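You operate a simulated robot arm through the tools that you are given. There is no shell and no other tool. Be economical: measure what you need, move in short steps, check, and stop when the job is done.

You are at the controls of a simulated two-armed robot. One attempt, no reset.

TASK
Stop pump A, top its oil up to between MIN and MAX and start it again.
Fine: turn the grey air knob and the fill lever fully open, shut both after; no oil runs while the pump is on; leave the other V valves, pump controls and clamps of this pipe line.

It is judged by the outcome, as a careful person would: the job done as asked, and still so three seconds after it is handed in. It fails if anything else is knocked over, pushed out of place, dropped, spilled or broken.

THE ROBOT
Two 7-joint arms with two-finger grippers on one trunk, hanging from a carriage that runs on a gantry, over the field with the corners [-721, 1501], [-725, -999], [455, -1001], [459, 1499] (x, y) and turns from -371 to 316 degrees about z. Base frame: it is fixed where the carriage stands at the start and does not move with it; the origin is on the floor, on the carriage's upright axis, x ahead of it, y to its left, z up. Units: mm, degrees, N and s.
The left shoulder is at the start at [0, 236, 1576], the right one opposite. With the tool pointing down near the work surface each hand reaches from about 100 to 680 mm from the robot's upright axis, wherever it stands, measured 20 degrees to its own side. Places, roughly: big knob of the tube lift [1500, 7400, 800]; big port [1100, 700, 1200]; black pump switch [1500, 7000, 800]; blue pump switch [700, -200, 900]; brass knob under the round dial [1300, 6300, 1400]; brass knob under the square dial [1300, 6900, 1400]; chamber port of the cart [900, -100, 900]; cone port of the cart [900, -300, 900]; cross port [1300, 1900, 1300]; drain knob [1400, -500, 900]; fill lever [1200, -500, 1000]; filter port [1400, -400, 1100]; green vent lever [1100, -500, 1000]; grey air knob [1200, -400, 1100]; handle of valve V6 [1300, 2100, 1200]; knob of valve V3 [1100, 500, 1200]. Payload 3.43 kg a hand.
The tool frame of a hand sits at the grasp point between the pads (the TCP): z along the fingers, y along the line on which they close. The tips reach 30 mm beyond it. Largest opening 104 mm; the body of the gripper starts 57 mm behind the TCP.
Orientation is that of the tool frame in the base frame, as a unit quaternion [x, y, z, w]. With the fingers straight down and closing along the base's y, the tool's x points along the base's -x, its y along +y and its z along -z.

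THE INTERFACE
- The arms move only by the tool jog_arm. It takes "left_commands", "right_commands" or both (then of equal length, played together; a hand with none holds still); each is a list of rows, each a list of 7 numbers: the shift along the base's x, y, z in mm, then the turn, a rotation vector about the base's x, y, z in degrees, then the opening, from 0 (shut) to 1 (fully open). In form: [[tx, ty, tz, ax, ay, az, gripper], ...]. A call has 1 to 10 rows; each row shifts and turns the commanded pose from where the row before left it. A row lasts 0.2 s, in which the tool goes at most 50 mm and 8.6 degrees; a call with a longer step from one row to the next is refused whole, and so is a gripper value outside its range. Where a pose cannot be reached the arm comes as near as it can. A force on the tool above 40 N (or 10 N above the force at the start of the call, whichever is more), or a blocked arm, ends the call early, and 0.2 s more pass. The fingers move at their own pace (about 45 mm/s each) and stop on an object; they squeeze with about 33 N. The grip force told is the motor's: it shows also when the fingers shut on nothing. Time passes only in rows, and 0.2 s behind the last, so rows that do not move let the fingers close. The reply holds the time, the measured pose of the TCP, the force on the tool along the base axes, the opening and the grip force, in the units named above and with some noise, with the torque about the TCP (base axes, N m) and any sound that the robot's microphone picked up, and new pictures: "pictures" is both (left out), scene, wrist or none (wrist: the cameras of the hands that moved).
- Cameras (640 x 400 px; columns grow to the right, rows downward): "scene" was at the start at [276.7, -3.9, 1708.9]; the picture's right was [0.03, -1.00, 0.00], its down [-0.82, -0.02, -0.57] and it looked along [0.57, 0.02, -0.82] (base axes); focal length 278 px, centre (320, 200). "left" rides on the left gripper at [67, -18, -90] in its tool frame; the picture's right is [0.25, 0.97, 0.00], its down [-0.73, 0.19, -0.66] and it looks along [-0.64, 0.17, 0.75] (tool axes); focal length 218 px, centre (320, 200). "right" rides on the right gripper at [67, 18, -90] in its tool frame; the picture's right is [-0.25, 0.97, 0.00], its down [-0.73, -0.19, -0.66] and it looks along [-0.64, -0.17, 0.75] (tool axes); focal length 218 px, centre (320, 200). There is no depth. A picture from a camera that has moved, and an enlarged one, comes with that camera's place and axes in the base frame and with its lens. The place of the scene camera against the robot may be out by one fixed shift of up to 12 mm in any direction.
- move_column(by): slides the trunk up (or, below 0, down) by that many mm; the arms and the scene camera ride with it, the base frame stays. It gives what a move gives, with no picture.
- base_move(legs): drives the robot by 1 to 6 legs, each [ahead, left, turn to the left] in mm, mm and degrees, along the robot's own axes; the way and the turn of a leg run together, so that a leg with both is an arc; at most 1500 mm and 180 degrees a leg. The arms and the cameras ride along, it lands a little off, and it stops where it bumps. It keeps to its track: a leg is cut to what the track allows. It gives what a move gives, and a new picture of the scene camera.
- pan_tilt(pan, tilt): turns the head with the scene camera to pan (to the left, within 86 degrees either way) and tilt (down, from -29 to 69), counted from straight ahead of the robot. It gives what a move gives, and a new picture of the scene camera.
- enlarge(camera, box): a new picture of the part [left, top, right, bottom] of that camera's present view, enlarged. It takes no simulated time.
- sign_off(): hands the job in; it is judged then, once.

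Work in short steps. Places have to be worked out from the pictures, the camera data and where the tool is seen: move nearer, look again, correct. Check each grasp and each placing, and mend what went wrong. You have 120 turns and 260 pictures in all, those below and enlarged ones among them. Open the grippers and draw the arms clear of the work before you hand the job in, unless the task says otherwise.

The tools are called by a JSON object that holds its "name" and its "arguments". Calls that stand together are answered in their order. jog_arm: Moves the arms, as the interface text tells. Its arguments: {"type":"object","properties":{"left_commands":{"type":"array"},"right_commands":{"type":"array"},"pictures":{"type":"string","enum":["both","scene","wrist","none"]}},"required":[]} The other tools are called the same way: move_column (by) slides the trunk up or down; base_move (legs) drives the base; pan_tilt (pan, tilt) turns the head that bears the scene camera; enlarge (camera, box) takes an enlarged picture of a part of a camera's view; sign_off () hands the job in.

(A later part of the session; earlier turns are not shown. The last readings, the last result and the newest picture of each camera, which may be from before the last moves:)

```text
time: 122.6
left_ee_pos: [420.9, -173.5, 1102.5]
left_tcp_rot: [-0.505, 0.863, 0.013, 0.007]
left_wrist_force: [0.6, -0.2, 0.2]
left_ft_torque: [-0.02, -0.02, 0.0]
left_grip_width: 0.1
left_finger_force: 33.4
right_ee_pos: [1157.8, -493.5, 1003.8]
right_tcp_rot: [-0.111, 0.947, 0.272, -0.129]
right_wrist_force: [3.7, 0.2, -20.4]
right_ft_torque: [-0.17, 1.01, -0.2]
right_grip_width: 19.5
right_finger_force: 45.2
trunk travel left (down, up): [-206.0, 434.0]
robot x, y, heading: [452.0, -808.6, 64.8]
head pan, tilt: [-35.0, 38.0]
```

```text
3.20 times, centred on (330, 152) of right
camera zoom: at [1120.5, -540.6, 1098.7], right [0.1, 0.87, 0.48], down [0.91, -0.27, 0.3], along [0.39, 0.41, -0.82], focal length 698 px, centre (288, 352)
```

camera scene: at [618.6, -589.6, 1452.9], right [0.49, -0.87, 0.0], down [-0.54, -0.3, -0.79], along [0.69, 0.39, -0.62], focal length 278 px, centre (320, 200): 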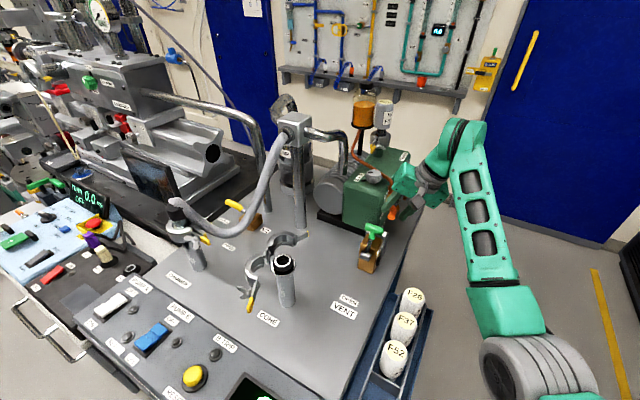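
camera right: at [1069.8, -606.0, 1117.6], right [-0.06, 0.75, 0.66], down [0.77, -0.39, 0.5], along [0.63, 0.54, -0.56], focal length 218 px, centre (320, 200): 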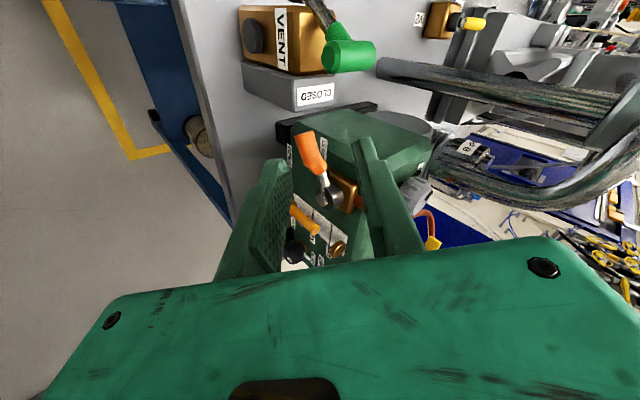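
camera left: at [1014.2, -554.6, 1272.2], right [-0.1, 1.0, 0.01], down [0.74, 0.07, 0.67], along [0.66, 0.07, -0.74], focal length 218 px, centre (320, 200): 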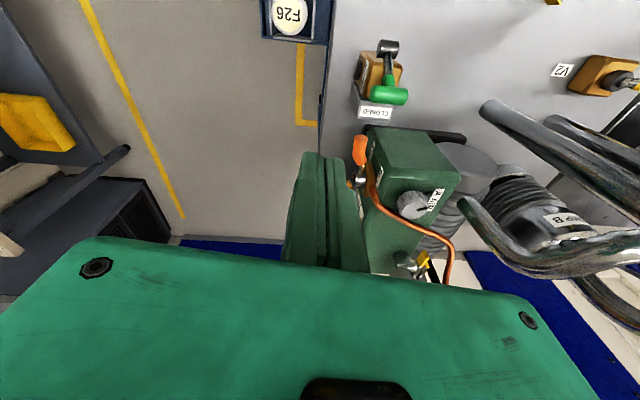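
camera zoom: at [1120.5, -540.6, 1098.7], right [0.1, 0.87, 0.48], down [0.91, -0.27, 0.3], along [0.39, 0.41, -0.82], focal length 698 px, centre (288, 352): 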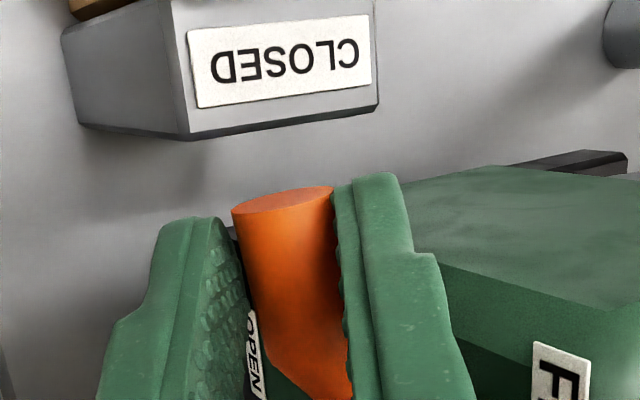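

Still moving at a constant 20 N (valve friction), so I continue.

{"name": "jog_arm", "arguments": {"right_commands": [[0, 0, 3, 0, 3, 0, 0], [0.5, 0, 3, 0, 3, 0, 0], [0, 0, 0, 0, 0, 0, 0]], "pictures": "none"}}

{"name": "enlarge", "arguments": {"camera": "right", "box": [230, 90, 430, 215]}}

{"name": "enlarge", "arguments": {"camera": "scene", "box": [370, 150, 450, 230]}}

```text
time: 123.4
left_ee_pos: [421.1, -175.5, 1101.4]
left_tcp_rot: [-0.505, 0.863, 0.012, 0.007]
left_wrist_force: [-0.7, 1.3, 0.1]
left_ft_torque: [0.02, -0.02, 0.03]
left_grip_width: 0.1
left_finger_force: 32.7
right_ee_pos: [1159.1, -493.1, 1009.9]
right_tcp_rot: [-0.095, 0.939, 0.278, -0.177]
right_wrist_force: [6.4, -0.6, -22.9]
right_ft_torque: [-0.19, -0.33, -0.94]
right_grip_width: 19.6
right_finger_force: 44.8
trunk travel left (down, up): [-206.0, 434.0]
robot x, y, heading: [450.1, -806.7, 64.7]
head pan, tilt: [-35.0, 38.0]
```

```text
3.20 times, centred on (330, 152) of right
camera zoom: at [1131.1, -541.3, 1108.0], right [0.15, 0.87, 0.47], down [0.94, -0.27, 0.2], along [0.31, 0.41, -0.86], focal length 698 px, centre (288, 352)
```

zoom: 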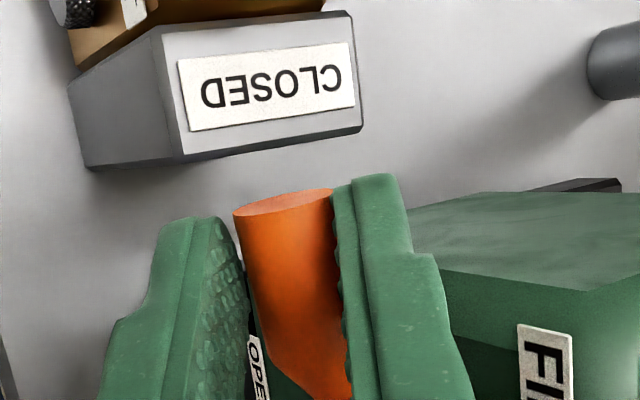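

```text
5.00 times, centred on (410, 190) of scene
camera zoom: at [617.8, -590.4, 1452.5], right [0.49, -0.87, 0.0], down [-0.54, -0.3, -0.79], along [0.69, 0.39, -0.62], focal length 1388 px, centre (-130, 250)
```

zoom: 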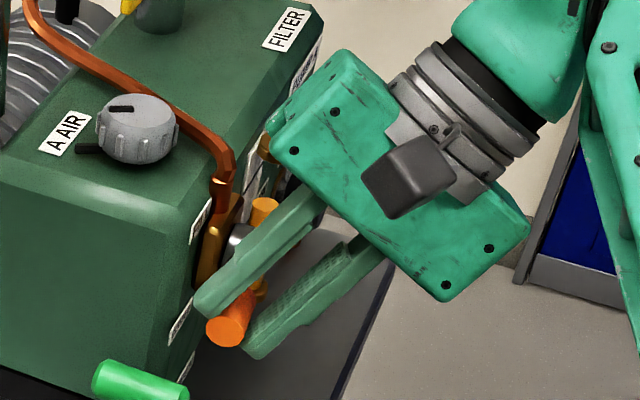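

Torque reversed and ~25° turned; probably at the closed stop. One more small lift to confirm.

{"name": "jog_arm", "arguments": {"right_commands": [[0, 0, 3, 0, 0, 0, 0], [0, 0, 3, 0, 0, 0, 0], [0, 0, 0, 0, 0, 0, 0]], "pictures": "none"}}

{"name": "enlarge", "arguments": {"camera": "right", "box": [230, 90, 430, 215]}}

```text
time: 124.2
left_ee_pos: [420.7, -176.1, 1100.0]
left_tcp_rot: [-0.505, 0.863, 0.012, 0.006]
left_wrist_force: [0.0, -0.1, 0.2]
left_ft_torque: [0.01, 0.01, -0.02]
left_grip_width: 0.0
left_finger_force: 33.0
right_ee_pos: [1158.5, -493.9, 1013.0]
right_tcp_rot: [-0.096, 0.939, 0.275, -0.18]
right_wrist_force: [6.2, -6.7, -31.1]
right_ft_torque: [-0.4, 0.23, -0.38]
right_grip_width: 19.4
right_finger_force: 44.7
trunk travel left (down, up): [-206.0, 434.0]
robot x, y, heading: [450.5, -807.7, 64.4]
head pan, tilt: [-35.0, 38.0]
```

```text
3.20 times, centred on (330, 152) of right
camera zoom: at [1130.0, -542.8, 1111.2], right [0.15, 0.87, 0.46], down [0.94, -0.27, 0.2], along [0.3, 0.4, -0.86], focal length 698 px, centre (288, 352)
```

zoom: 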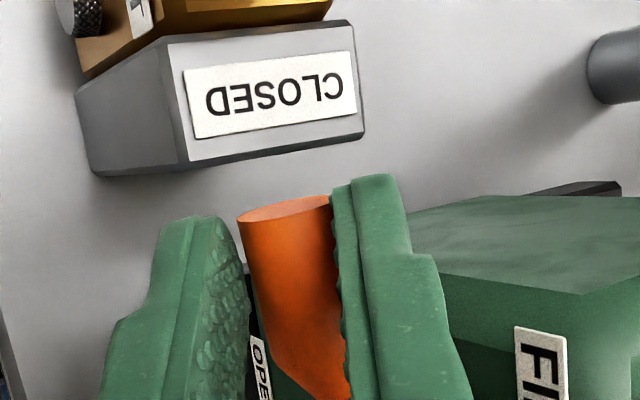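

The force rises (−31 N) with hardly any motion: closed stop. I release and back out along the finger axis, then verify lever and level.

{"name": "jog_arm", "arguments": {"right_commands": [[0, 0, 0, 0, 0, 0, 0.38], [0, 0, 0, 0, 0, 0, 0.38], [10, -13, 21, 0, 0, 0, 0.38], [14, -17, 28, 0, 0, 0, 0.38], [0, -35, 20, 0, 0, 0, 0.38], [0, -40, 10, 0, 0, 0, 0.38], [0, -40, 0, 0, 0, 0, 0.38]], "pictures": "scene"}}

{"name": "enlarge", "arguments": {"camera": "scene", "box": [360, 140, 440, 220]}}

{"name": "enlarge", "arguments": {"camera": "right", "box": [160, 60, 480, 260]}}

```text
time: 125.8
left_ee_pos: [421.5, -173.5, 1100.7]
left_tcp_rot: [-0.505, 0.863, 0.012, 0.007]
left_wrist_force: [-0.7, -0.4, 0.3]
left_ft_torque: [-0.01, -0.01, -0.02]
left_grip_width: 0.0
left_finger_force: 32.8
right_ee_pos: [1190.1, -623.7, 1086.3]
right_tcp_rot: [-0.097, 0.939, 0.28, -0.177]
right_wrist_force: [0.5, 0.8, 0.4]
right_ft_torque: [-0.03, 0.03, 0.01]
right_grip_width: 39.6
right_finger_force: 0.1
right hand out of reach, approached as far as the arm can: row 7
trunk travel left (down, up): [-206.0, 434.0]
robot x, y, heading: [454.2, -809.0, 64.5]
head pan, tilt: [-35.0, 38.0]
camera scene: at [618.3, -589.8, 1452.8], right [0.49, -0.87, 0.0], down [-0.54, -0.3, -0.79], along [0.69, 0.39, -0.62], focal length 278 px, centre (320, 200)
```

scene: 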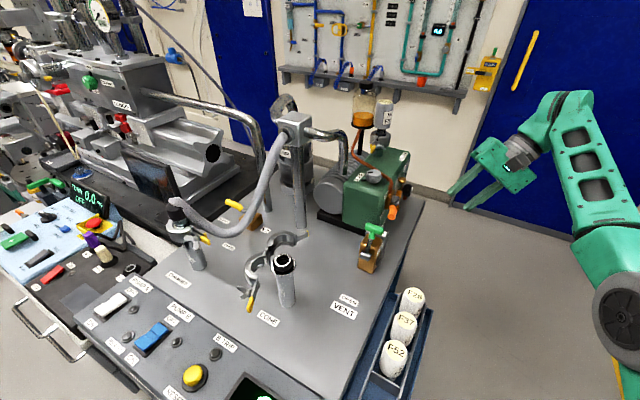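

```text
5.00 times, centred on (400, 180) of scene
camera zoom: at [618.3, -589.8, 1452.8], right [0.49, -0.87, 0.0], down [-0.54, -0.3, -0.79], along [0.69, 0.39, -0.62], focal length 1388 px, centre (-80, 300)
```

zoom: 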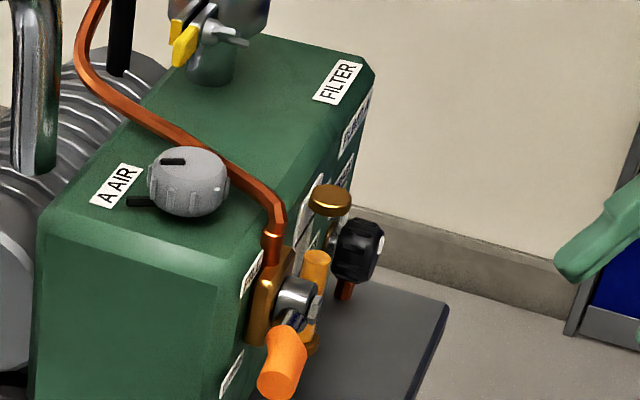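

```text
2.00 times, centred on (320, 160) of right
camera zoom: at [1162.7, -671.7, 1184.5], right [0.15, 0.87, 0.47], down [0.94, -0.27, 0.2], along [0.31, 0.41, -0.86], focal length 436 px, centre (320, 280)
```

zoom: 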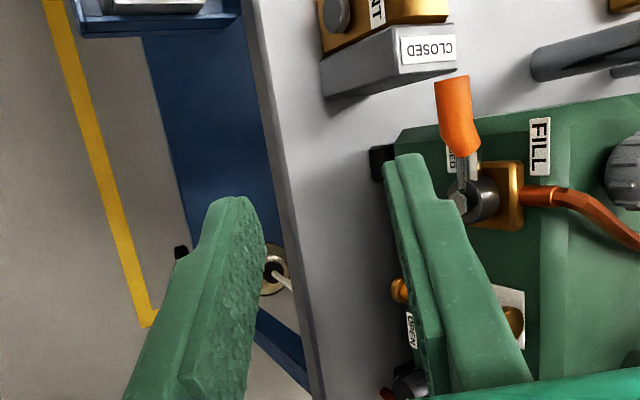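

Released without disturbing the lever. I drive back in −y for the clearer face-on view of lever and glass.

{"name": "base_move", "arguments": {"legs": [[-152, -72, 0]]}}

{"name": "enlarge", "arguments": {"camera": "scene", "box": [280, 90, 380, 190]}}

```text
time: 127.2
left_ee_pos: [417.9, -344.0, 1101.7]
left_tcp_rot: [-0.505, 0.863, 0.013, 0.007]
left_wrist_force: [-0.7, -0.3, 0.2]
left_ft_torque: [0.02, -0.02, -0.03]
left_grip_width: 0.0
left_finger_force: 32.6
right_ee_pos: [1188.2, -791.4, 1087.3]
right_tcp_rot: [-0.097, 0.939, 0.28, -0.176]
right_wrist_force: [-0.2, -0.2, 0.0]
right_ft_torque: [0.01, 0.06, -0.03]
right_grip_width: 39.5
right_finger_force: 0.0
trunk travel left (down, up): [-206.0, 434.0]
robot x, y, heading: [449.0, -978.8, 64.6]
head pan, tilt: [-35.0, 38.0]
camera scene: at [615.6, -759.0, 1452.8], right [0.49, -0.87, 0.0], down [-0.54, -0.3, -0.79], along [0.68, 0.39, -0.62], focal length 278 px, centre (320, 200)
```

scene: 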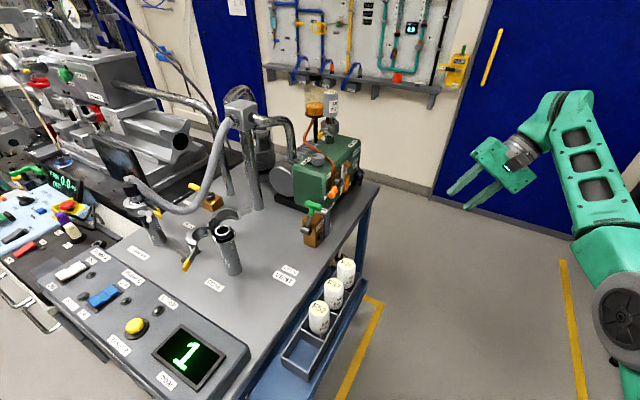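

```text
4.00 times, centred on (330, 140) of scene
camera zoom: at [615.6, -759.0, 1452.8], right [0.49, -0.87, 0.0], down [-0.54, -0.3, -0.79], along [0.68, 0.39, -0.62], focal length 1111 px, centre (280, 440)
```

zoom: 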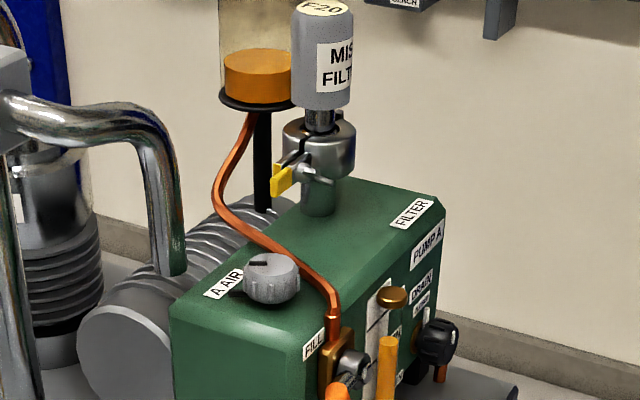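

{"name": "enlarge", "arguments": {"camera": "scene", "box": [320, 145, 380, 205]}}

```text
6.67 times, centred on (350, 175) of scene
camera zoom: at [615.6, -759.0, 1452.8], right [0.49, -0.87, 0.0], down [-0.54, -0.3, -0.79], along [0.68, 0.39, -0.62], focal length 1851 px, centre (120, 367)
```

zoom: 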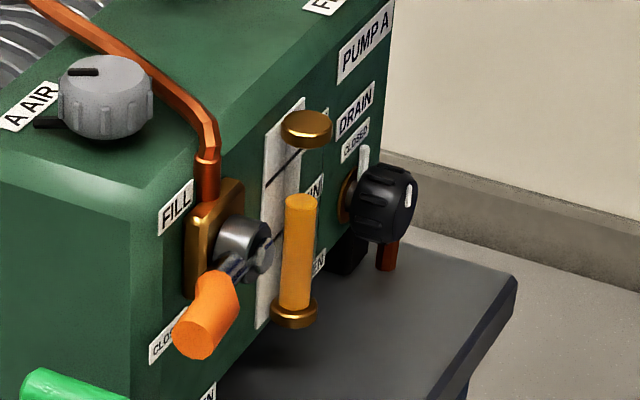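

Lever is back at CLOSED (same as the first picture), and the oil stands between MIN and MAX. Next the air knob: I raise the trunk 100 to the earlier height and draw in the right hand before driving round.

{"name": "move_column", "arguments": {"by": 100}}

{"name": "jog_arm", "arguments": {"right_commands": [[-40, 18, 0, 0, 0, 0, 0.2], [-40, 19, 0, 0, 0, 0, 0], [-40, 19, 0, 0, 0, 0, 0], [-40, 19, 0, 0, 0, 0, 0], [-40, 19, 0, 0, 0, 0, 0]], "pictures": "none"}}

```text
time: 128.6
left_ee_pos: [418.0, -343.7, 1203.1]
left_tcp_rot: [-0.506, 0.863, 0.013, 0.008]
left_wrist_force: [-0.1, -0.1, 0.2]
left_ft_torque: [-0.02, 0.01, 0.03]
left_grip_width: 0.0
left_finger_force: 32.9
right_ee_pos: [1188.4, -791.1, 1187.0]
right_tcp_rot: [-0.097, 0.939, 0.28, -0.176]
right_wrist_force: [0.6, -0.4, -0.5]
right_ft_torque: [-0.02, -0.02, 0.02]
right_grip_width: 39.4
right_finger_force: 0.1
trunk travel left (down, up): [-306.0, 334.0]
robot x, y, heading: [449.6, -972.0, 64.7]
head pan, tilt: [-35.0, 38.0]
```

```text
time: 129.8
left_ee_pos: [417.0, -343.5, 1202.1]
left_tcp_rot: [-0.505, 0.863, 0.013, 0.008]
left_wrist_force: [-1.3, 0.5, 0.0]
left_ft_torque: [-0.01, -0.01, 0.0]
left_grip_width: 0.0
left_finger_force: 33.1
right_ee_pos: [985.7, -695.9, 1186.5]
right_tcp_rot: [-0.098, 0.939, 0.28, -0.176]
right_wrist_force: [0.1, 0.4, -0.3]
right_ft_torque: [0.01, -0.06, 0.0]
right_grip_width: 0.0
right_finger_force: 32.6
trunk travel left (down, up): [-306.0, 334.0]
robot x, y, heading: [448.3, -974.1, 64.4]
head pan, tilt: [-35.0, 38.0]
```

Both hands are high enough; I drive round in steps to (453,-680) heading −25°.

{"name": "base_move", "arguments": {"legs": [[135, 64, 0], [0, 0, -45], [50, 139, 0], [0, 0, -44.5]]}}

{"name": "pan_tilt", "arguments": {"pan": 30, "tilt": 50}}

```text
time: 136.2
left_ee_pos: [1080.9, -622.8, 1202.8]
left_tcp_rot: [0.236, 0.972, 0.004, 0.015]
left_wrist_force: [-0.3, -0.3, 0.0]
left_ft_torque: [0.04, -0.02, 0.02]
left_grip_width: 0.1
left_finger_force: 33.4
right_ee_pos: [748.0, -1205.1, 1187.2]
right_tcp_rot: [0.583, 0.742, 0.324, 0.068]
right_wrist_force: [-0.3, 0.3, 0.7]
right_ft_torque: [0.04, 0.03, 0.0]
right_grip_width: 0.0
right_finger_force: 33.0
trunk travel left (down, up): [-306.0, 334.0]
robot x, y, heading: [450.7, -676.7, -23.4]
head pan, tilt: [-35.0, 38.0]
camera scene: at [683.4, -835.6, 1552.9], right [-0.85, -0.52, 0.0], down [-0.32, 0.52, -0.79], along [0.41, -0.67, -0.62], focal length 278 px, centre (320, 200)
```

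scene: 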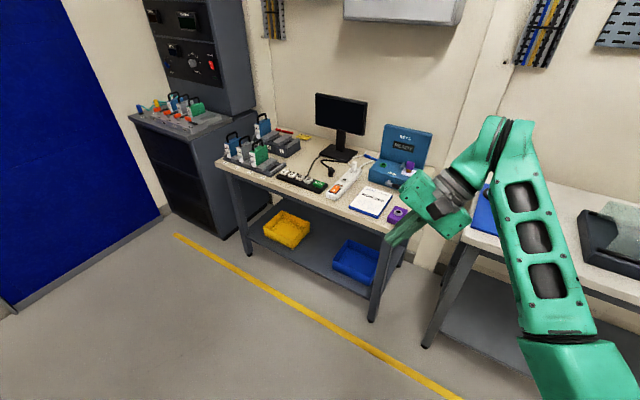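

```text
time: 137.5
left_ee_pos: [1080.3, -622.2, 1201.9]
left_tcp_rot: [0.237, 0.971, 0.003, 0.016]
left_wrist_force: [-0.1, 0.2, -0.2]
left_ft_torque: [0.03, -0.01, 0.0]
left_grip_width: 0.0
left_finger_force: 33.5
right_ee_pos: [747.2, -1203.9, 1187.3]
right_tcp_rot: [0.582, 0.743, 0.323, 0.067]
right_wrist_force: [-0.1, 0.0, -0.4]
right_ft_torque: [-0.04, 0.02, -0.02]
right_grip_width: 0.0
right_finger_force: 32.9
trunk travel left (down, up): [-306.0, 334.0]
robot x, y, heading: [452.3, -680.1, -23.4]
head pan, tilt: [30.0, 50.0]
camera scene: at [714.8, -753.3, 1535.8], right [0.11, -0.99, 0.0], down [-0.76, -0.09, -0.64], along [0.64, 0.07, -0.77], focal length 278 px, centre (320, 200)
```

scene: 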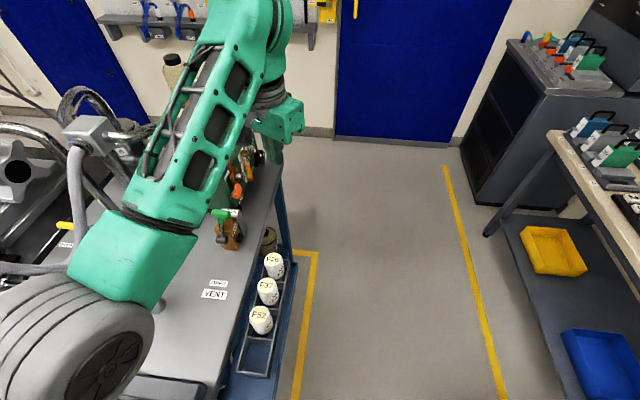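

I bring the left hand over the knob again, levelled and yawed for a clockwise stroke.

{"name": "jog_arm", "arguments": {"left_commands": [[10, 36, 0, 0, 1.85, 4, 0.5], [20, 36, 0, 0, 0, 4, 0.5], [24, 36, 0, 0, 0, 4, 0.5], [24, 36, 0, 0, 0, 4, 0.5], [24, 36, -10, 0, 0, 1, 0.5], [24, 34, -20, 0, 0, 0, 0.5], [0, 0, -30, 0, 0, 0, 0.5], [0, 0, -20, 0, 0, 0, 0.5], [0, 0, 0, 0, 0, 0, 0.5]]}}

{"name": "enlarge", "arguments": {"camera": "left", "box": [200, 70, 440, 220]}}

```text
time: 139.5
left_ee_pos: [1213.9, -410.0, 1112.7]
left_tcp_rot: [0.091, 0.996, 0.0, 0.0]
left_wrist_force: [-0.2, -0.1, 0.1]
left_ft_torque: [-0.01, 0.02, -0.03]
left_grip_width: 51.9
left_finger_force: 0.0
left hand out of reach, approached as far as the arm can: row 1
right_ee_pos: [747.5, -1205.7, 1187.0]
right_tcp_rot: [0.582, 0.743, 0.323, 0.068]
right_wrist_force: [0.8, 1.2, 0.0]
right_ft_torque: [0.0, 0.01, -0.02]
right_grip_width: 0.0
right_finger_force: 32.7
trunk travel left (down, up): [-306.0, 334.0]
robot x, y, heading: [451.2, -677.2, -23.2]
head pan, tilt: [30.0, 50.0]
camera scene: at [714.8, -753.3, 1535.8], right [0.11, -0.99, 0.0], down [-0.76, -0.09, -0.64], along [0.64, 0.07, -0.77], focal length 278 px, centre (320, 200)
camera left: at [1145.0, -416.3, 1204.7], right [-0.07, 1.0, 0.0], down [0.75, 0.06, 0.66], along [0.65, 0.05, -0.75], focal length 218 px, centre (320, 200)
```

scene: 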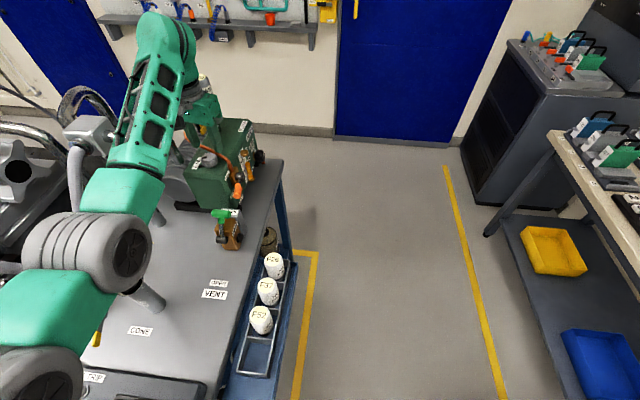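
left: 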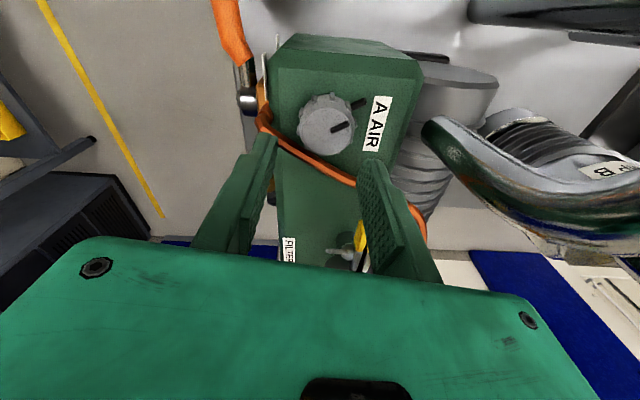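

```text
2.67 times, centred on (320, 145) of left
camera zoom: at [1145.0, -416.3, 1204.7], right [-0.07, 1.0, 0.0], down [0.75, 0.06, 0.66], along [0.65, 0.05, -0.75], focal length 582 px, centre (320, 347)
```

zoom: 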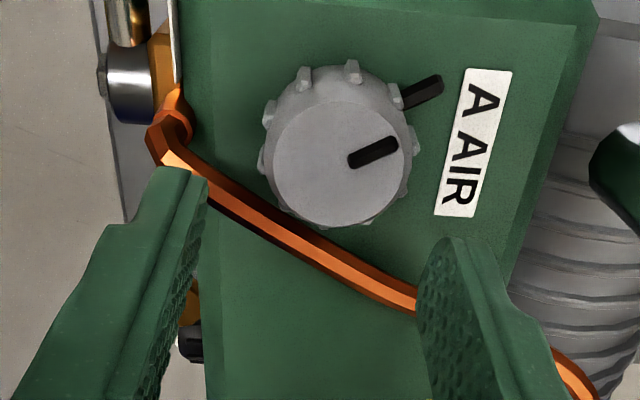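

I correct to (1206,-407), yaw −6° for tube clearance and descend to the same grip height.

{"name": "jog_arm", "arguments": {"left_commands": [[-7.5, 2.5, 0, 0, 0, -6, 0.47], [0, 0, -15, 0, 0, 0, 0.47], [0, 0, -12, 0, 0, 0, 0.47], [0, 0, -8, 0, 0, 0, 0.47], [0, 0, 0, 0, 0, 0, 0.47]], "pictures": "none"}}

{"name": "enlarge", "arguments": {"camera": "left", "box": [200, 70, 440, 220]}}

```text
time: 140.7
left_ee_pos: [1206.4, -409.8, 1077.9]
left_tcp_rot: [0.142, 0.99, 0.0, -0.001]
left_wrist_force: [0.4, -1.1, -0.9]
left_ft_torque: [0.01, -0.01, 0.0]
left_grip_width: 49.1
left_finger_force: 0.1
right_ee_pos: [747.8, -1204.9, 1186.7]
right_tcp_rot: [0.582, 0.743, 0.324, 0.067]
right_wrist_force: [-0.4, -0.1, -0.6]
right_ft_torque: [0.0, 0.04, -0.01]
right_grip_width: 0.0
right_finger_force: 32.7
trunk travel left (down, up): [-306.0, 334.0]
robot x, y, heading: [450.2, -679.5, -23.5]
head pan, tilt: [30.0, 50.0]
```

```text
2.67 times, centred on (320, 145) of left
camera zoom: at [1136.0, -405.7, 1168.9], right [0.03, 1.0, 0.0], down [0.75, -0.02, 0.66], along [0.66, -0.02, -0.75], focal length 582 px, centre (320, 347)
```

zoom: 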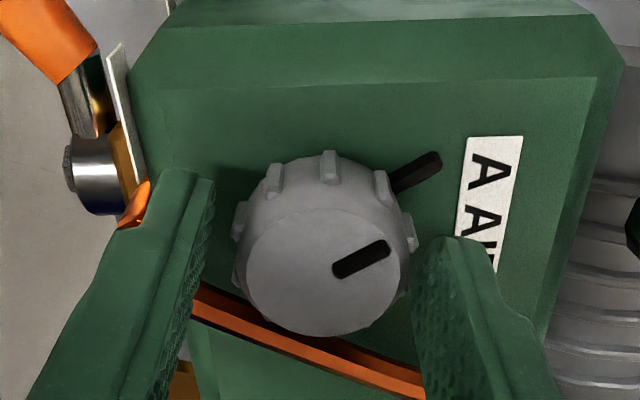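

Well placed. I close and make the first clockwise stroke of −32°.

{"name": "jog_arm", "arguments": {"left_commands": [[0, 2, -1, 0, 0, 0, 0], [0, 0, 0, 0, 0, 0, 0], [0, 0, 0, 0, 0, 0, 0], [0, 0, 0, 0, 0, -8, 0], [0, 0, 0, 0, 0, -8, 0], [0, 0, 0, 0, 0, -8, 0], [0, 0, 0, 0, 0, -6, 0], [0, 0, 0, 0, 0, 0, 0]], "pictures": "none"}}

{"name": "enlarge", "arguments": {"camera": "left", "box": [200, 70, 440, 220]}}

```text
time: 142.5
left_ee_pos: [1205.8, -406.5, 1076.5]
left_tcp_rot: [0.395, 0.919, 0.001, -0.001]
left_wrist_force: [-4.8, -1.9, 7.0]
left_ft_torque: [-0.91, -0.65, 0.0]
left_grip_width: 37.5
left_finger_force: 44.9
right_ee_pos: [747.6, -1204.5, 1187.3]
right_tcp_rot: [0.582, 0.743, 0.324, 0.068]
right_wrist_force: [0.5, 1.1, -0.4]
right_ft_torque: [0.02, -0.01, 0.02]
right_grip_width: 0.3
right_finger_force: 33.1
trunk travel left (down, up): [-306.0, 334.0]
robot x, y, heading: [452.1, -675.2, -23.7]
head pan, tilt: [30.0, 50.0]
```

```text
2.67 times, centred on (320, 145) of left
camera zoom: at [1146.7, -370.1, 1168.2], right [0.53, 0.85, 0.0], down [0.64, -0.4, 0.66], along [0.56, -0.35, -0.75], focal length 582 px, centre (320, 347)
```

zoom: 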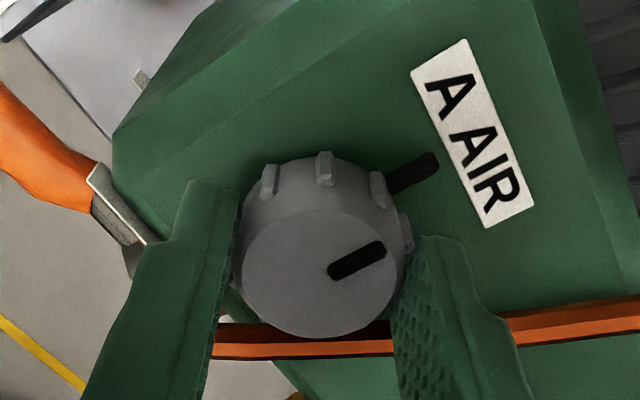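

The knob follows clockwise. Next stroke in the reverse pattern.

{"name": "jog_arm", "arguments": {"left_commands": [[0, 0, 0, 0, 0, 0, 0.46], [0, 0, 0, 0, 0, 8.5, 0.46], [0, 0, 0, 0, 0, 8.5, 0.46], [0, 0, 0, 0, 0, 8.5, 0.46], [0, 0, 0, 0, 0, 8.5, 0.46], [0, 0, 0, 0, 0, 0, 0], [0, 0, 0, 0, 0, 0, 0], [0, 0, 0, 0, 0, -8.5, 0], [0, 0, 0, 0, 0, -8.5, 0], [0, 0, 0, 0, 0, -8.5, 0]], "pictures": "none"}}

{"name": "jog_arm", "arguments": {"left_commands": [[0, 0, 0, 0, 0, -8.5, 0], [0, 0, 0, 0, 0, 0, 0], [0, 0, 0, 0, 0, 0, 0.46], [0, 0, 0, 0, 0, 8.5, 0.46], [0, 0, 0, 0, 0, 8.5, 0.46], [0, 0, 0, 0, 0, 8.5, 0.46], [0, 0, 0, 0, 0, 8.5, 0.46], [0, 0, 0, 0, 0, 0, 0], [0, 0, 0, 0, 0, 0, 0]], "pictures": "none"}}

{"name": "enlarge", "arguments": {"camera": "left", "box": [200, 70, 440, 220]}}

```text
time: 144.7
left_ee_pos: [1205.8, -405.7, 1077.4]
left_tcp_rot: [0.325, 0.946, 0.0, -0.001]
left_wrist_force: [-9.3, -4.4, 8.3]
left_ft_torque: [0.19, 0.88, 0.02]
left_grip_width: 37.7
left_finger_force: 45.0
right_ee_pos: [746.4, -1205.4, 1187.0]
right_tcp_rot: [0.583, 0.742, 0.323, 0.068]
right_wrist_force: [-0.6, -0.4, 0.7]
right_ft_torque: [0.0, 0.01, 0.0]
right_grip_width: 0.0
right_finger_force: 32.7
trunk travel left (down, up): [-306.0, 334.0]
robot x, y, heading: [449.0, -677.2, -23.3]
head pan, tilt: [30.0, 50.0]
```

```text
time: 146.7
left_ee_pos: [1206.2, -407.4, 1077.7]
left_tcp_rot: [0.108, 0.994, 0.0, 0.0]
left_wrist_force: [-0.3, -2.0, 0.3]
left_ft_torque: [-0.09, -0.03, 0.02]
left_grip_width: 37.7
left_finger_force: 37.9
right_ee_pos: [747.2, -1204.4, 1187.5]
right_tcp_rot: [0.582, 0.743, 0.323, 0.068]
right_wrist_force: [0.8, 0.1, 0.6]
right_ft_torque: [-0.01, 0.0, -0.03]
right_grip_width: 0.0
right_finger_force: 32.6
trunk travel left (down, up): [-306.0, 334.0]
robot x, y, heading: [450.3, -675.6, -23.3]
head pan, tilt: [30.0, 50.0]
```

```text
2.67 times, centred on (320, 145) of left
camera zoom: at [1136.5, -409.8, 1168.1], right [-0.04, 1.0, 0.0], down [0.75, 0.03, 0.66], along [0.66, 0.03, -0.76], focal length 582 px, centre (320, 347)
```

zoom: 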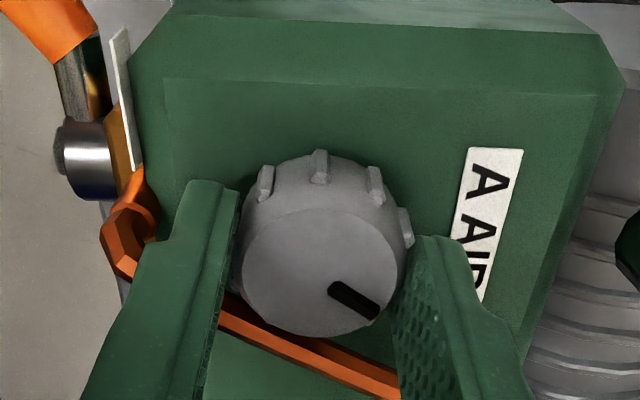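

64° closed so far. Third and fourth strokes.

{"name": "jog_arm", "arguments": {"left_commands": [[0, 0, 0, 0, 0, -8.5, 0], [0, 0, 0, 0, 0, -8.5, 0], [0, 0, 0, 0, 0, -8.5, 0], [0, 0, 0, 0, 0, -8.5, 0], [0, 0, 0, 0, 0, 0, 0], [0, 0, 0, 0, 0, 0, 0.46], [0, 0, 0, 0, 0, 8.5, 0.46], [0, 0, 0, 0, 0, 8.5, 0.46], [0, 0, 0, 0, 0, 8.5, 0.46], [0, 0, 0, 0, 0, 8.5, 0.46]], "pictures": "none"}}

{"name": "jog_arm", "arguments": {"left_commands": [[0, 0, 0, 0, 0, 0, 0], [0, 0, 0, 0, 0, 0, 0], [0, 0, 0, 0, 0, -8, 0], [0, 0, 0, 0, 0, -8, 0], [0, 0, 0, 0, 0, -6, 0], [0, 0, 0, 0, 0, -4, 0], [0, 0, 0, 0, 0, 0, 0]], "pictures": "none"}}

{"name": "enlarge", "arguments": {"camera": "left", "box": [200, 70, 440, 220]}}

```text
time: 148.9
left_ee_pos: [1205.7, -405.9, 1078.2]
left_tcp_rot: [0.107, 0.994, 0.0, 0.0]
left_wrist_force: [-0.5, -0.3, 0.5]
left_ft_torque: [0.01, 0.01, -0.05]
left_grip_width: 47.8
left_finger_force: 0.0
right_ee_pos: [747.1, -1205.2, 1188.3]
right_tcp_rot: [0.582, 0.743, 0.323, 0.067]
right_wrist_force: [-0.1, 0.4, -0.7]
right_ft_torque: [0.01, -0.03, -0.01]
right_grip_width: 0.0
right_finger_force: 33.3
trunk travel left (down, up): [-306.0, 334.0]
robot x, y, heading: [448.8, -678.0, -23.6]
head pan, tilt: [30.0, 50.0]
```

```text
time: 150.5
left_ee_pos: [1205.6, -406.3, 1076.0]
left_tcp_rot: [0.328, 0.945, 0.0, -0.001]
left_wrist_force: [-0.7, -2.1, 1.1]
left_ft_torque: [0.08, 0.14, 0.5]
left_grip_width: 37.9
left_finger_force: 44.6
right_ee_pos: [746.3, -1205.2, 1187.4]
right_tcp_rot: [0.582, 0.743, 0.323, 0.068]
right_wrist_force: [0.8, -0.3, 0.5]
right_ft_torque: [0.03, 0.05, 0.0]
right_grip_width: 0.0
right_finger_force: 32.6
trunk travel left (down, up): [-306.0, 334.0]
robot x, y, heading: [448.8, -673.5, -23.4]
head pan, tilt: [30.0, 50.0]
```

```text
2.67 times, centred on (320, 145) of left
camera zoom: at [1142.0, -378.6, 1167.9], right [0.4, 0.91, 0.0], down [0.69, -0.3, 0.66], along [0.6, -0.26, -0.76], focal length 582 px, centre (320, 347)
```

zoom: 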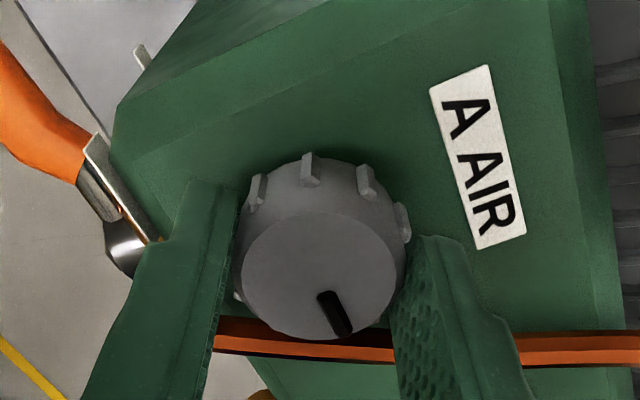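

Torque +0.5 N·m and the index is back where it started: air knob fully shut. I release and lift off, then raise the trunk.

{"name": "jog_arm", "arguments": {"left_commands": [[0, 0, 0, 0, 0, 0, 0.48], [0, 0, 0, 0, 0, 0, 0.48], [0, 0, 25, 0, 0, 0, 0.48], [0, 0, 40, 0, 0, 0, 0.48]], "pictures": "none"}}

{"name": "move_column", "arguments": {"by": 180}}

{"name": "enlarge", "arguments": {"camera": "scene", "box": [140, 110, 280, 250]}}

```text
time: 151.5
left_ee_pos: [1206.3, -405.4, 1142.1]
left_tcp_rot: [0.328, 0.945, 0.001, -0.001]
left_wrist_force: [-0.3, -0.2, -0.3]
left_ft_torque: [0.0, 0.01, -0.02]
left_grip_width: 50.1
left_finger_force: 0.0
right_ee_pos: [746.5, -1204.9, 1188.0]
right_tcp_rot: [0.582, 0.742, 0.324, 0.068]
right_wrist_force: [-0.4, 0.2, -0.5]
right_ft_torque: [0.03, -0.01, 0.01]
right_grip_width: 0.0
right_finger_force: 32.4
trunk travel left (down, up): [-306.0, 334.0]
robot x, y, heading: [451.2, -674.7, -23.3]
head pan, tilt: [30.0, 50.0]
```

```text
time: 153.5
left_ee_pos: [1206.7, -404.9, 1320.8]
left_tcp_rot: [0.329, 0.944, -0.001, -0.001]
left_wrist_force: [0.2, -0.4, 0.7]
left_ft_torque: [0.0, -0.02, -0.02]
left_grip_width: 49.7
left_finger_force: 0.0
right_ee_pos: [747.3, -1204.9, 1366.8]
right_tcp_rot: [0.582, 0.743, 0.324, 0.067]
right_wrist_force: [0.2, -0.6, 0.3]
right_ft_torque: [0.01, 0.03, -0.01]
right_grip_width: 0.0
right_finger_force: 32.6
trunk travel left (down, up): [-486.0, 154.0]
robot x, y, heading: [448.2, -674.8, -23.4]
head pan, tilt: [30.0, 50.0]
```

```text
2.86 times, centred on (210, 180) of scene
camera zoom: at [714.7, -753.2, 1715.7], right [0.11, -0.99, 0.0], down [-0.76, -0.09, -0.64], along [0.64, 0.07, -0.77], focal length 793 px, centre (634, 257)
```

zoom: 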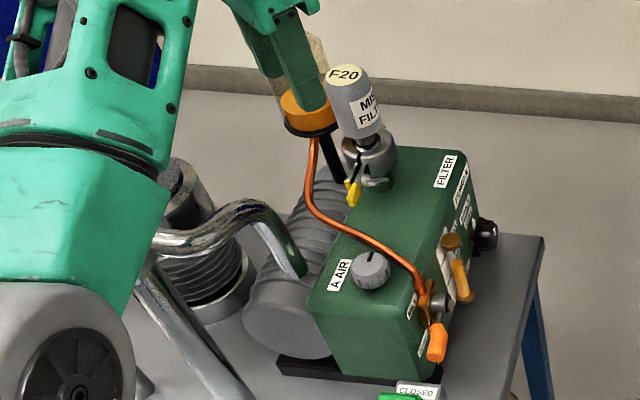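

Knob and lever are both shut. I draw the left hand in toward its home place, then drive to the switch panel.

{"name": "jog_arm", "arguments": {"left_commands": [[-16, -38, 0, 0, 0, 3, 0.2], [-16, -38, 0, 0, 0, 3, 0], [-16, -38, 0, 0, 0, 3, 0], [-16, -38, 0, 0, 0, 3, 0], [-16, -38, -15, 0, 0, 3, 0], [-16, -38, -20, 0, 0, 0, 0], [-16, -38, -20, 0, 0, 0, 0], [-16, -35, -20, 0, 0, 0, 0]], "pictures": "none"}}

```text
time: 155.3
left_ee_pos: [1078.0, -709.0, 1247.3]
left_tcp_rot: [0.203, 0.979, 0.0, 0.0]
left_wrist_force: [-0.5, -0.1, 1.4]
left_ft_torque: [0.0, 0.03, 0.02]
left_grip_width: 0.0
left_finger_force: 32.9
right_ee_pos: [747.9, -1205.1, 1367.0]
right_tcp_rot: [0.582, 0.743, 0.324, 0.068]
right_wrist_force: [0.6, -0.2, 0.0]
right_ft_torque: [0.0, -0.02, 0.0]
right_grip_width: 0.1
right_finger_force: 33.4
trunk travel left (down, up): [-486.0, 154.0]
robot x, y, heading: [447.7, -679.2, -23.6]
head pan, tilt: [30.0, 50.0]
```

{"name": "base_move", "arguments": {"legs": [[-339, -148, 0], [0, 0, 23.5], [0, 414, 0]]}}

{"name": "pan_tilt", "arguments": {"pan": -10, "tilt": 50}}

```text
time: 161.1
left_ee_pos: [662.8, -38.1, 1247.3]
left_tcp_rot: [-0.004, 1.0, 0.0, 0.0]
left_wrist_force: [-0.2, -0.4, -0.5]
left_ft_torque: [-0.01, 0.03, -0.01]
left_grip_width: 0.1
left_finger_force: 33.0
right_ee_pos: [563.3, -625.5, 1367.1]
right_tcp_rot: [0.415, 0.848, 0.33, -0.002]
right_wrist_force: [0.7, 0.9, 0.2]
right_ft_torque: [-0.01, 0.01, -0.01]
right_grip_width: 0.0
right_finger_force: 33.1
trunk travel left (down, up): [-486.0, 154.0]
robot x, y, heading: [72.2, -261.5, 0.6]
head pan, tilt: [30.0, 50.0]
camera scene: at [347.5, -229.6, 1715.8], right [0.51, -0.86, 0.0], down [-0.66, -0.39, -0.64], along [0.55, 0.33, -0.77], focal length 278 px, centre (320, 200)
```

scene: 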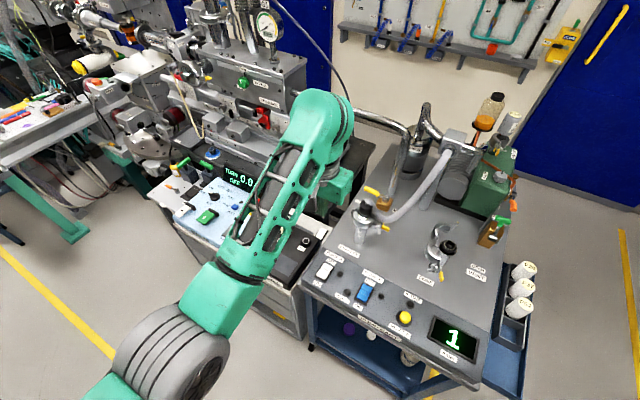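

```text
time: 162.1
left_ee_pos: [662.0, -37.7, 1246.7]
left_tcp_rot: [-0.005, 1.0, 0.0, 0.0]
left_wrist_force: [-0.2, 0.1, 0.6]
left_ft_torque: [0.02, -0.02, 0.0]
left_grip_width: 0.0
left_finger_force: 32.8
right_ee_pos: [562.5, -627.3, 1368.7]
right_tcp_rot: [0.416, 0.847, 0.33, -0.001]
right_wrist_force: [0.9, 0.5, 0.6]
right_ft_torque: [0.01, 0.01, 0.0]
right_grip_width: 0.0
right_finger_force: 33.3
trunk travel left (down, up): [-486.0, 154.0]
robot x, y, heading: [76.4, -261.0, 0.4]
head pan, tilt: [-10.0, 50.0]
camera scene: at [357.1, -281.4, 1715.8], right [-0.16, -0.99, 0.0], down [-0.76, 0.13, -0.64], along [0.63, -0.11, -0.77], focal length 278 px, centre (320, 200)
```

scene: 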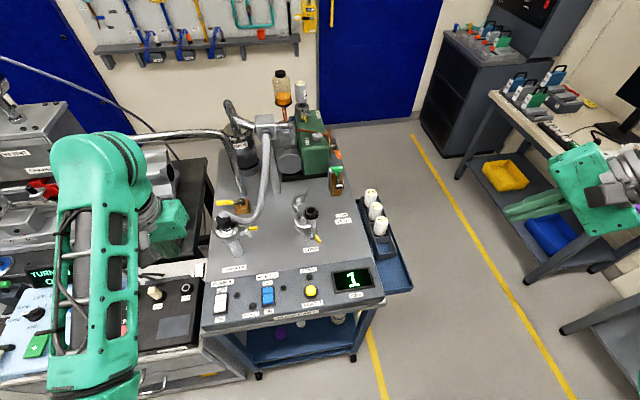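

The left hand is nearly over the ON half (≈(668,-40,907)). I descend to just above and look.

{"name": "jog_arm", "arguments": {"left_commands": [[1, 0, -45, 0, 0, 0, 0], [1, 0, -45, 0, 0, 0, 0], [1, 0, -45, 0, 0, 0, 0], [1, 0, -45, 0, 0, 0, 0], [0, 0, -45, 0, 0, 0, 0], [0, 0, -40, 0, 0, 0, 0], [0, 0, 0, 0, 0, 0, 0]], "pictures": "wrist"}}

{"name": "enlarge", "arguments": {"camera": "scene", "box": [180, 250, 300, 340]}}

```text
time: 163.7
left_ee_pos: [667.9, -39.8, 981.9]
left_tcp_rot: [-0.005, 1.0, 0.0, -0.001]
left_wrist_force: [-0.5, 0.4, 0.0]
left_ft_torque: [0.0, -0.02, -0.01]
left_grip_width: 0.2
left_finger_force: 32.6
right_ee_pos: [562.3, -626.8, 1367.5]
right_tcp_rot: [0.416, 0.847, 0.33, -0.001]
right_wrist_force: [0.5, -0.2, 0.1]
right_ft_torque: [0.02, -0.02, 0.0]
right_grip_width: 0.1
right_finger_force: 32.4
trunk travel left (down, up): [-486.0, 154.0]
robot x, y, heading: [75.4, -264.5, 0.4]
head pan, tilt: [-10.0, 50.0]
camera left: at [601.0, -57.6, 1073.3], right [-0.26, 0.96, 0.0], down [0.73, 0.2, 0.66], along [0.63, 0.17, -0.75], focal length 218 px, centre (320, 200)
```

left: 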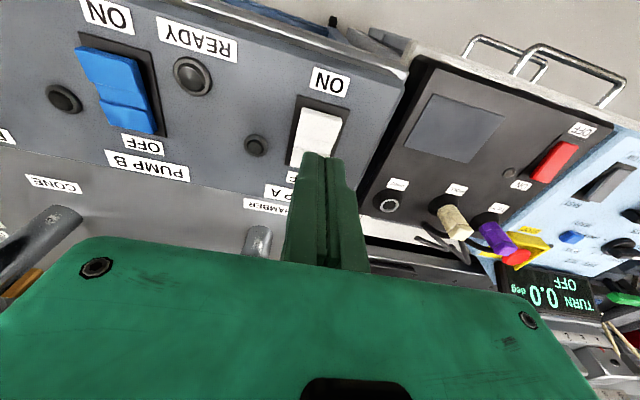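

```text
4.44 times, centred on (240, 295) of scene
camera zoom: at [357.1, -281.5, 1715.8], right [-0.16, -0.99, 0.0], down [-0.76, 0.13, -0.64], along [0.63, -0.11, -0.77], focal length 1234 px, centre (676, -222)
```

zoom: 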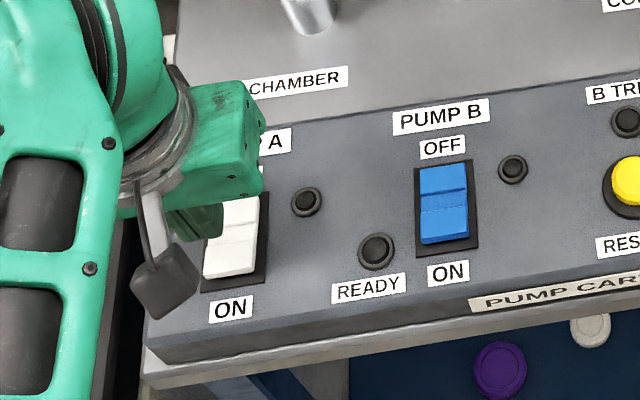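

The tip is over the ON half. I shift −5 in x and press down.

{"name": "jog_arm", "arguments": {"left_commands": [[-5, 0, -20, 0, 0, 0, 0], [0, 0, -15, 0, 0, 0, 0], [0, 0, -8, 0, 0, 0, 0], [0, 0, -6, 0, 0, 0, 0], [0, 0, -5, 0, 0, 0, 0], [0, 0, -4, 0, 0, 0, 0], [0, 0, -4, 0, 0, 0, 0]], "pictures": "wrist"}}

```text
time: 164.9
left_ee_pos: [665.9, -37.6, 937.2]
left_tcp_rot: [-0.006, 1.0, -0.001, 0.004]
left_wrist_force: [-2.6, 0.7, 6.7]
left_ft_torque: [-0.03, -0.01, 0.01]
left_grip_width: 6.1
left_finger_force: 34.8
right_ee_pos: [562.1, -626.7, 1367.0]
right_tcp_rot: [0.415, 0.848, 0.331, -0.002]
right_wrist_force: [-0.2, 0.7, 1.2]
right_ft_torque: [0.01, -0.02, 0.01]
right_grip_width: 0.0
right_finger_force: 32.9
trunk travel left (down, up): [-486.0, 154.0]
robot x, y, heading: [76.0, -266.1, 0.3]
head pan, tilt: [-10.0, 50.0]
stopped in row 5 (left hand): the force on the tool passed its limit at 50 N (the readings are from after the stop); the commanded pose is now the measured one
camera left: at [597.9, -56.2, 1027.4], right [-0.26, 0.96, 0.0], down [0.72, 0.2, 0.66], along [0.64, 0.17, -0.75], focal length 218 px, centre (320, 200)
```

left: 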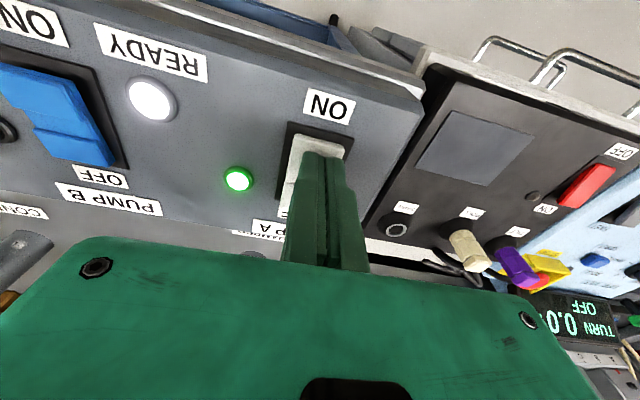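

Pump A's lamp is green again and READY is lit. I lift the hand clear and open both grippers.

{"name": "jog_arm", "arguments": {"left_commands": [[0, 0, 20, 0, 0, 0, 0], [0, 0, 45, 0, 0, 0, 0], [0, 0, 45, 0, 0, 0, 0], [0, 0, 45, 0, 0, 0, 0], [-20, 0, 40, 0, 0, 0, 0.5], [-30, 0, 35, 0, 0, 0, 1], [-30, 0, 35, 0, 0, 0, 1], [0, 0, 30, 0, 0, 0, 1], [0, 0, 0, 0, 0, 0, 1]], "right_commands": [[0, 0, 0, 0, 0, 0, 0], [0, 0, 0, 0, 0, 0, 0], [0, 0, 0, 0, 0, 0, 0], [0, 0, 0, 0, 0, 0, 0.3], [0, 0, 0, 0, 0, 0, 0.6], [0, 0, 0, 0, 0, 0, 1], [0, 0, 0, 0, 0, 0, 1], [0, 0, 0, 0, 0, 0, 1], [0, 0, 0, 0, 0, 0, 1]], "pictures": "scene"}}

{"name": "enlarge", "arguments": {"camera": "scene", "box": [180, 240, 390, 340]}}

{"name": "enlarge", "arguments": {"camera": "scene", "box": [260, 60, 380, 200]}}

```text
time: 166.9
left_ee_pos: [583.2, -36.2, 1231.7]
left_tcp_rot: [-0.006, 1.0, -0.001, 0.005]
left_wrist_force: [0.0, 1.2, 0.1]
left_ft_torque: [0.0, 0.07, 0.01]
left_grip_width: 104.0
left_finger_force: 0.6
right_ee_pos: [562.6, -627.0, 1367.1]
right_tcp_rot: [0.415, 0.848, 0.331, -0.001]
right_wrist_force: [0.8, -0.2, 0.1]
right_ft_torque: [0.01, 0.01, 0.01]
right_grip_width: 103.9
right_finger_force: 0.1
trunk travel left (down, up): [-486.0, 154.0]
robot x, y, heading: [73.0, -260.1, 0.6]
head pan, tilt: [-10.0, 50.0]
camera scene: at [357.0, -281.4, 1715.8], right [-0.16, -0.99, 0.0], down [-0.76, 0.13, -0.64], along [0.63, -0.11, -0.77], focal length 278 px, centre (320, 200)
```

scene: 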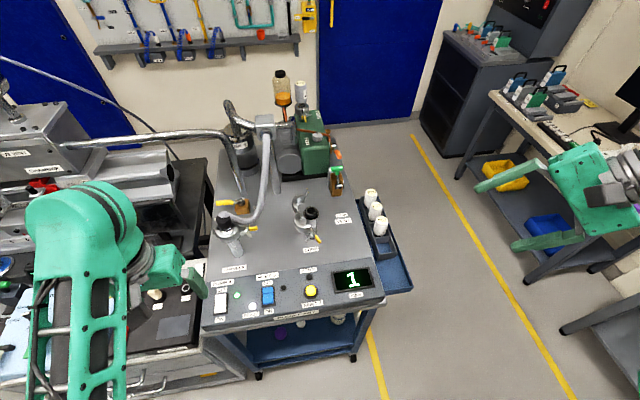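

```text
3.05 times, centred on (285, 290) of scene
camera zoom: at [357.0, -281.4, 1715.8], right [-0.16, -0.99, 0.0], down [-0.76, 0.13, -0.64], along [0.63, -0.11, -0.77], focal length 846 px, centre (427, -74)
```

zoom: 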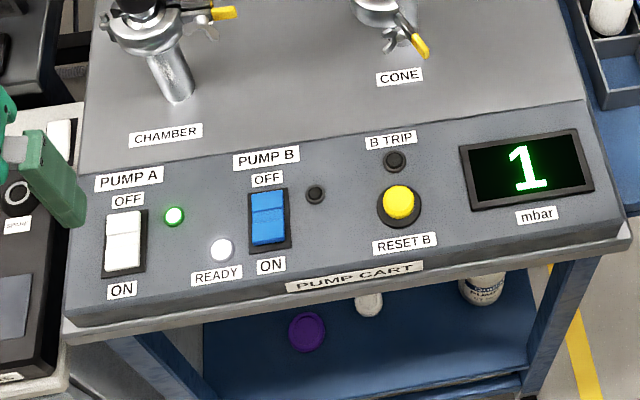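

```text
2.86 times, centred on (320, 130) of scene
camera zoom: at [357.0, -281.4, 1715.8], right [-0.16, -0.99, 0.0], down [-0.76, 0.13, -0.64], along [0.63, -0.11, -0.77], focal length 793 px, centre (320, 400)
```

zoom: 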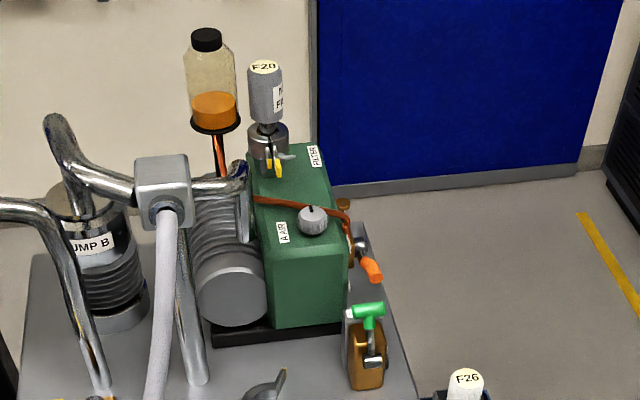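

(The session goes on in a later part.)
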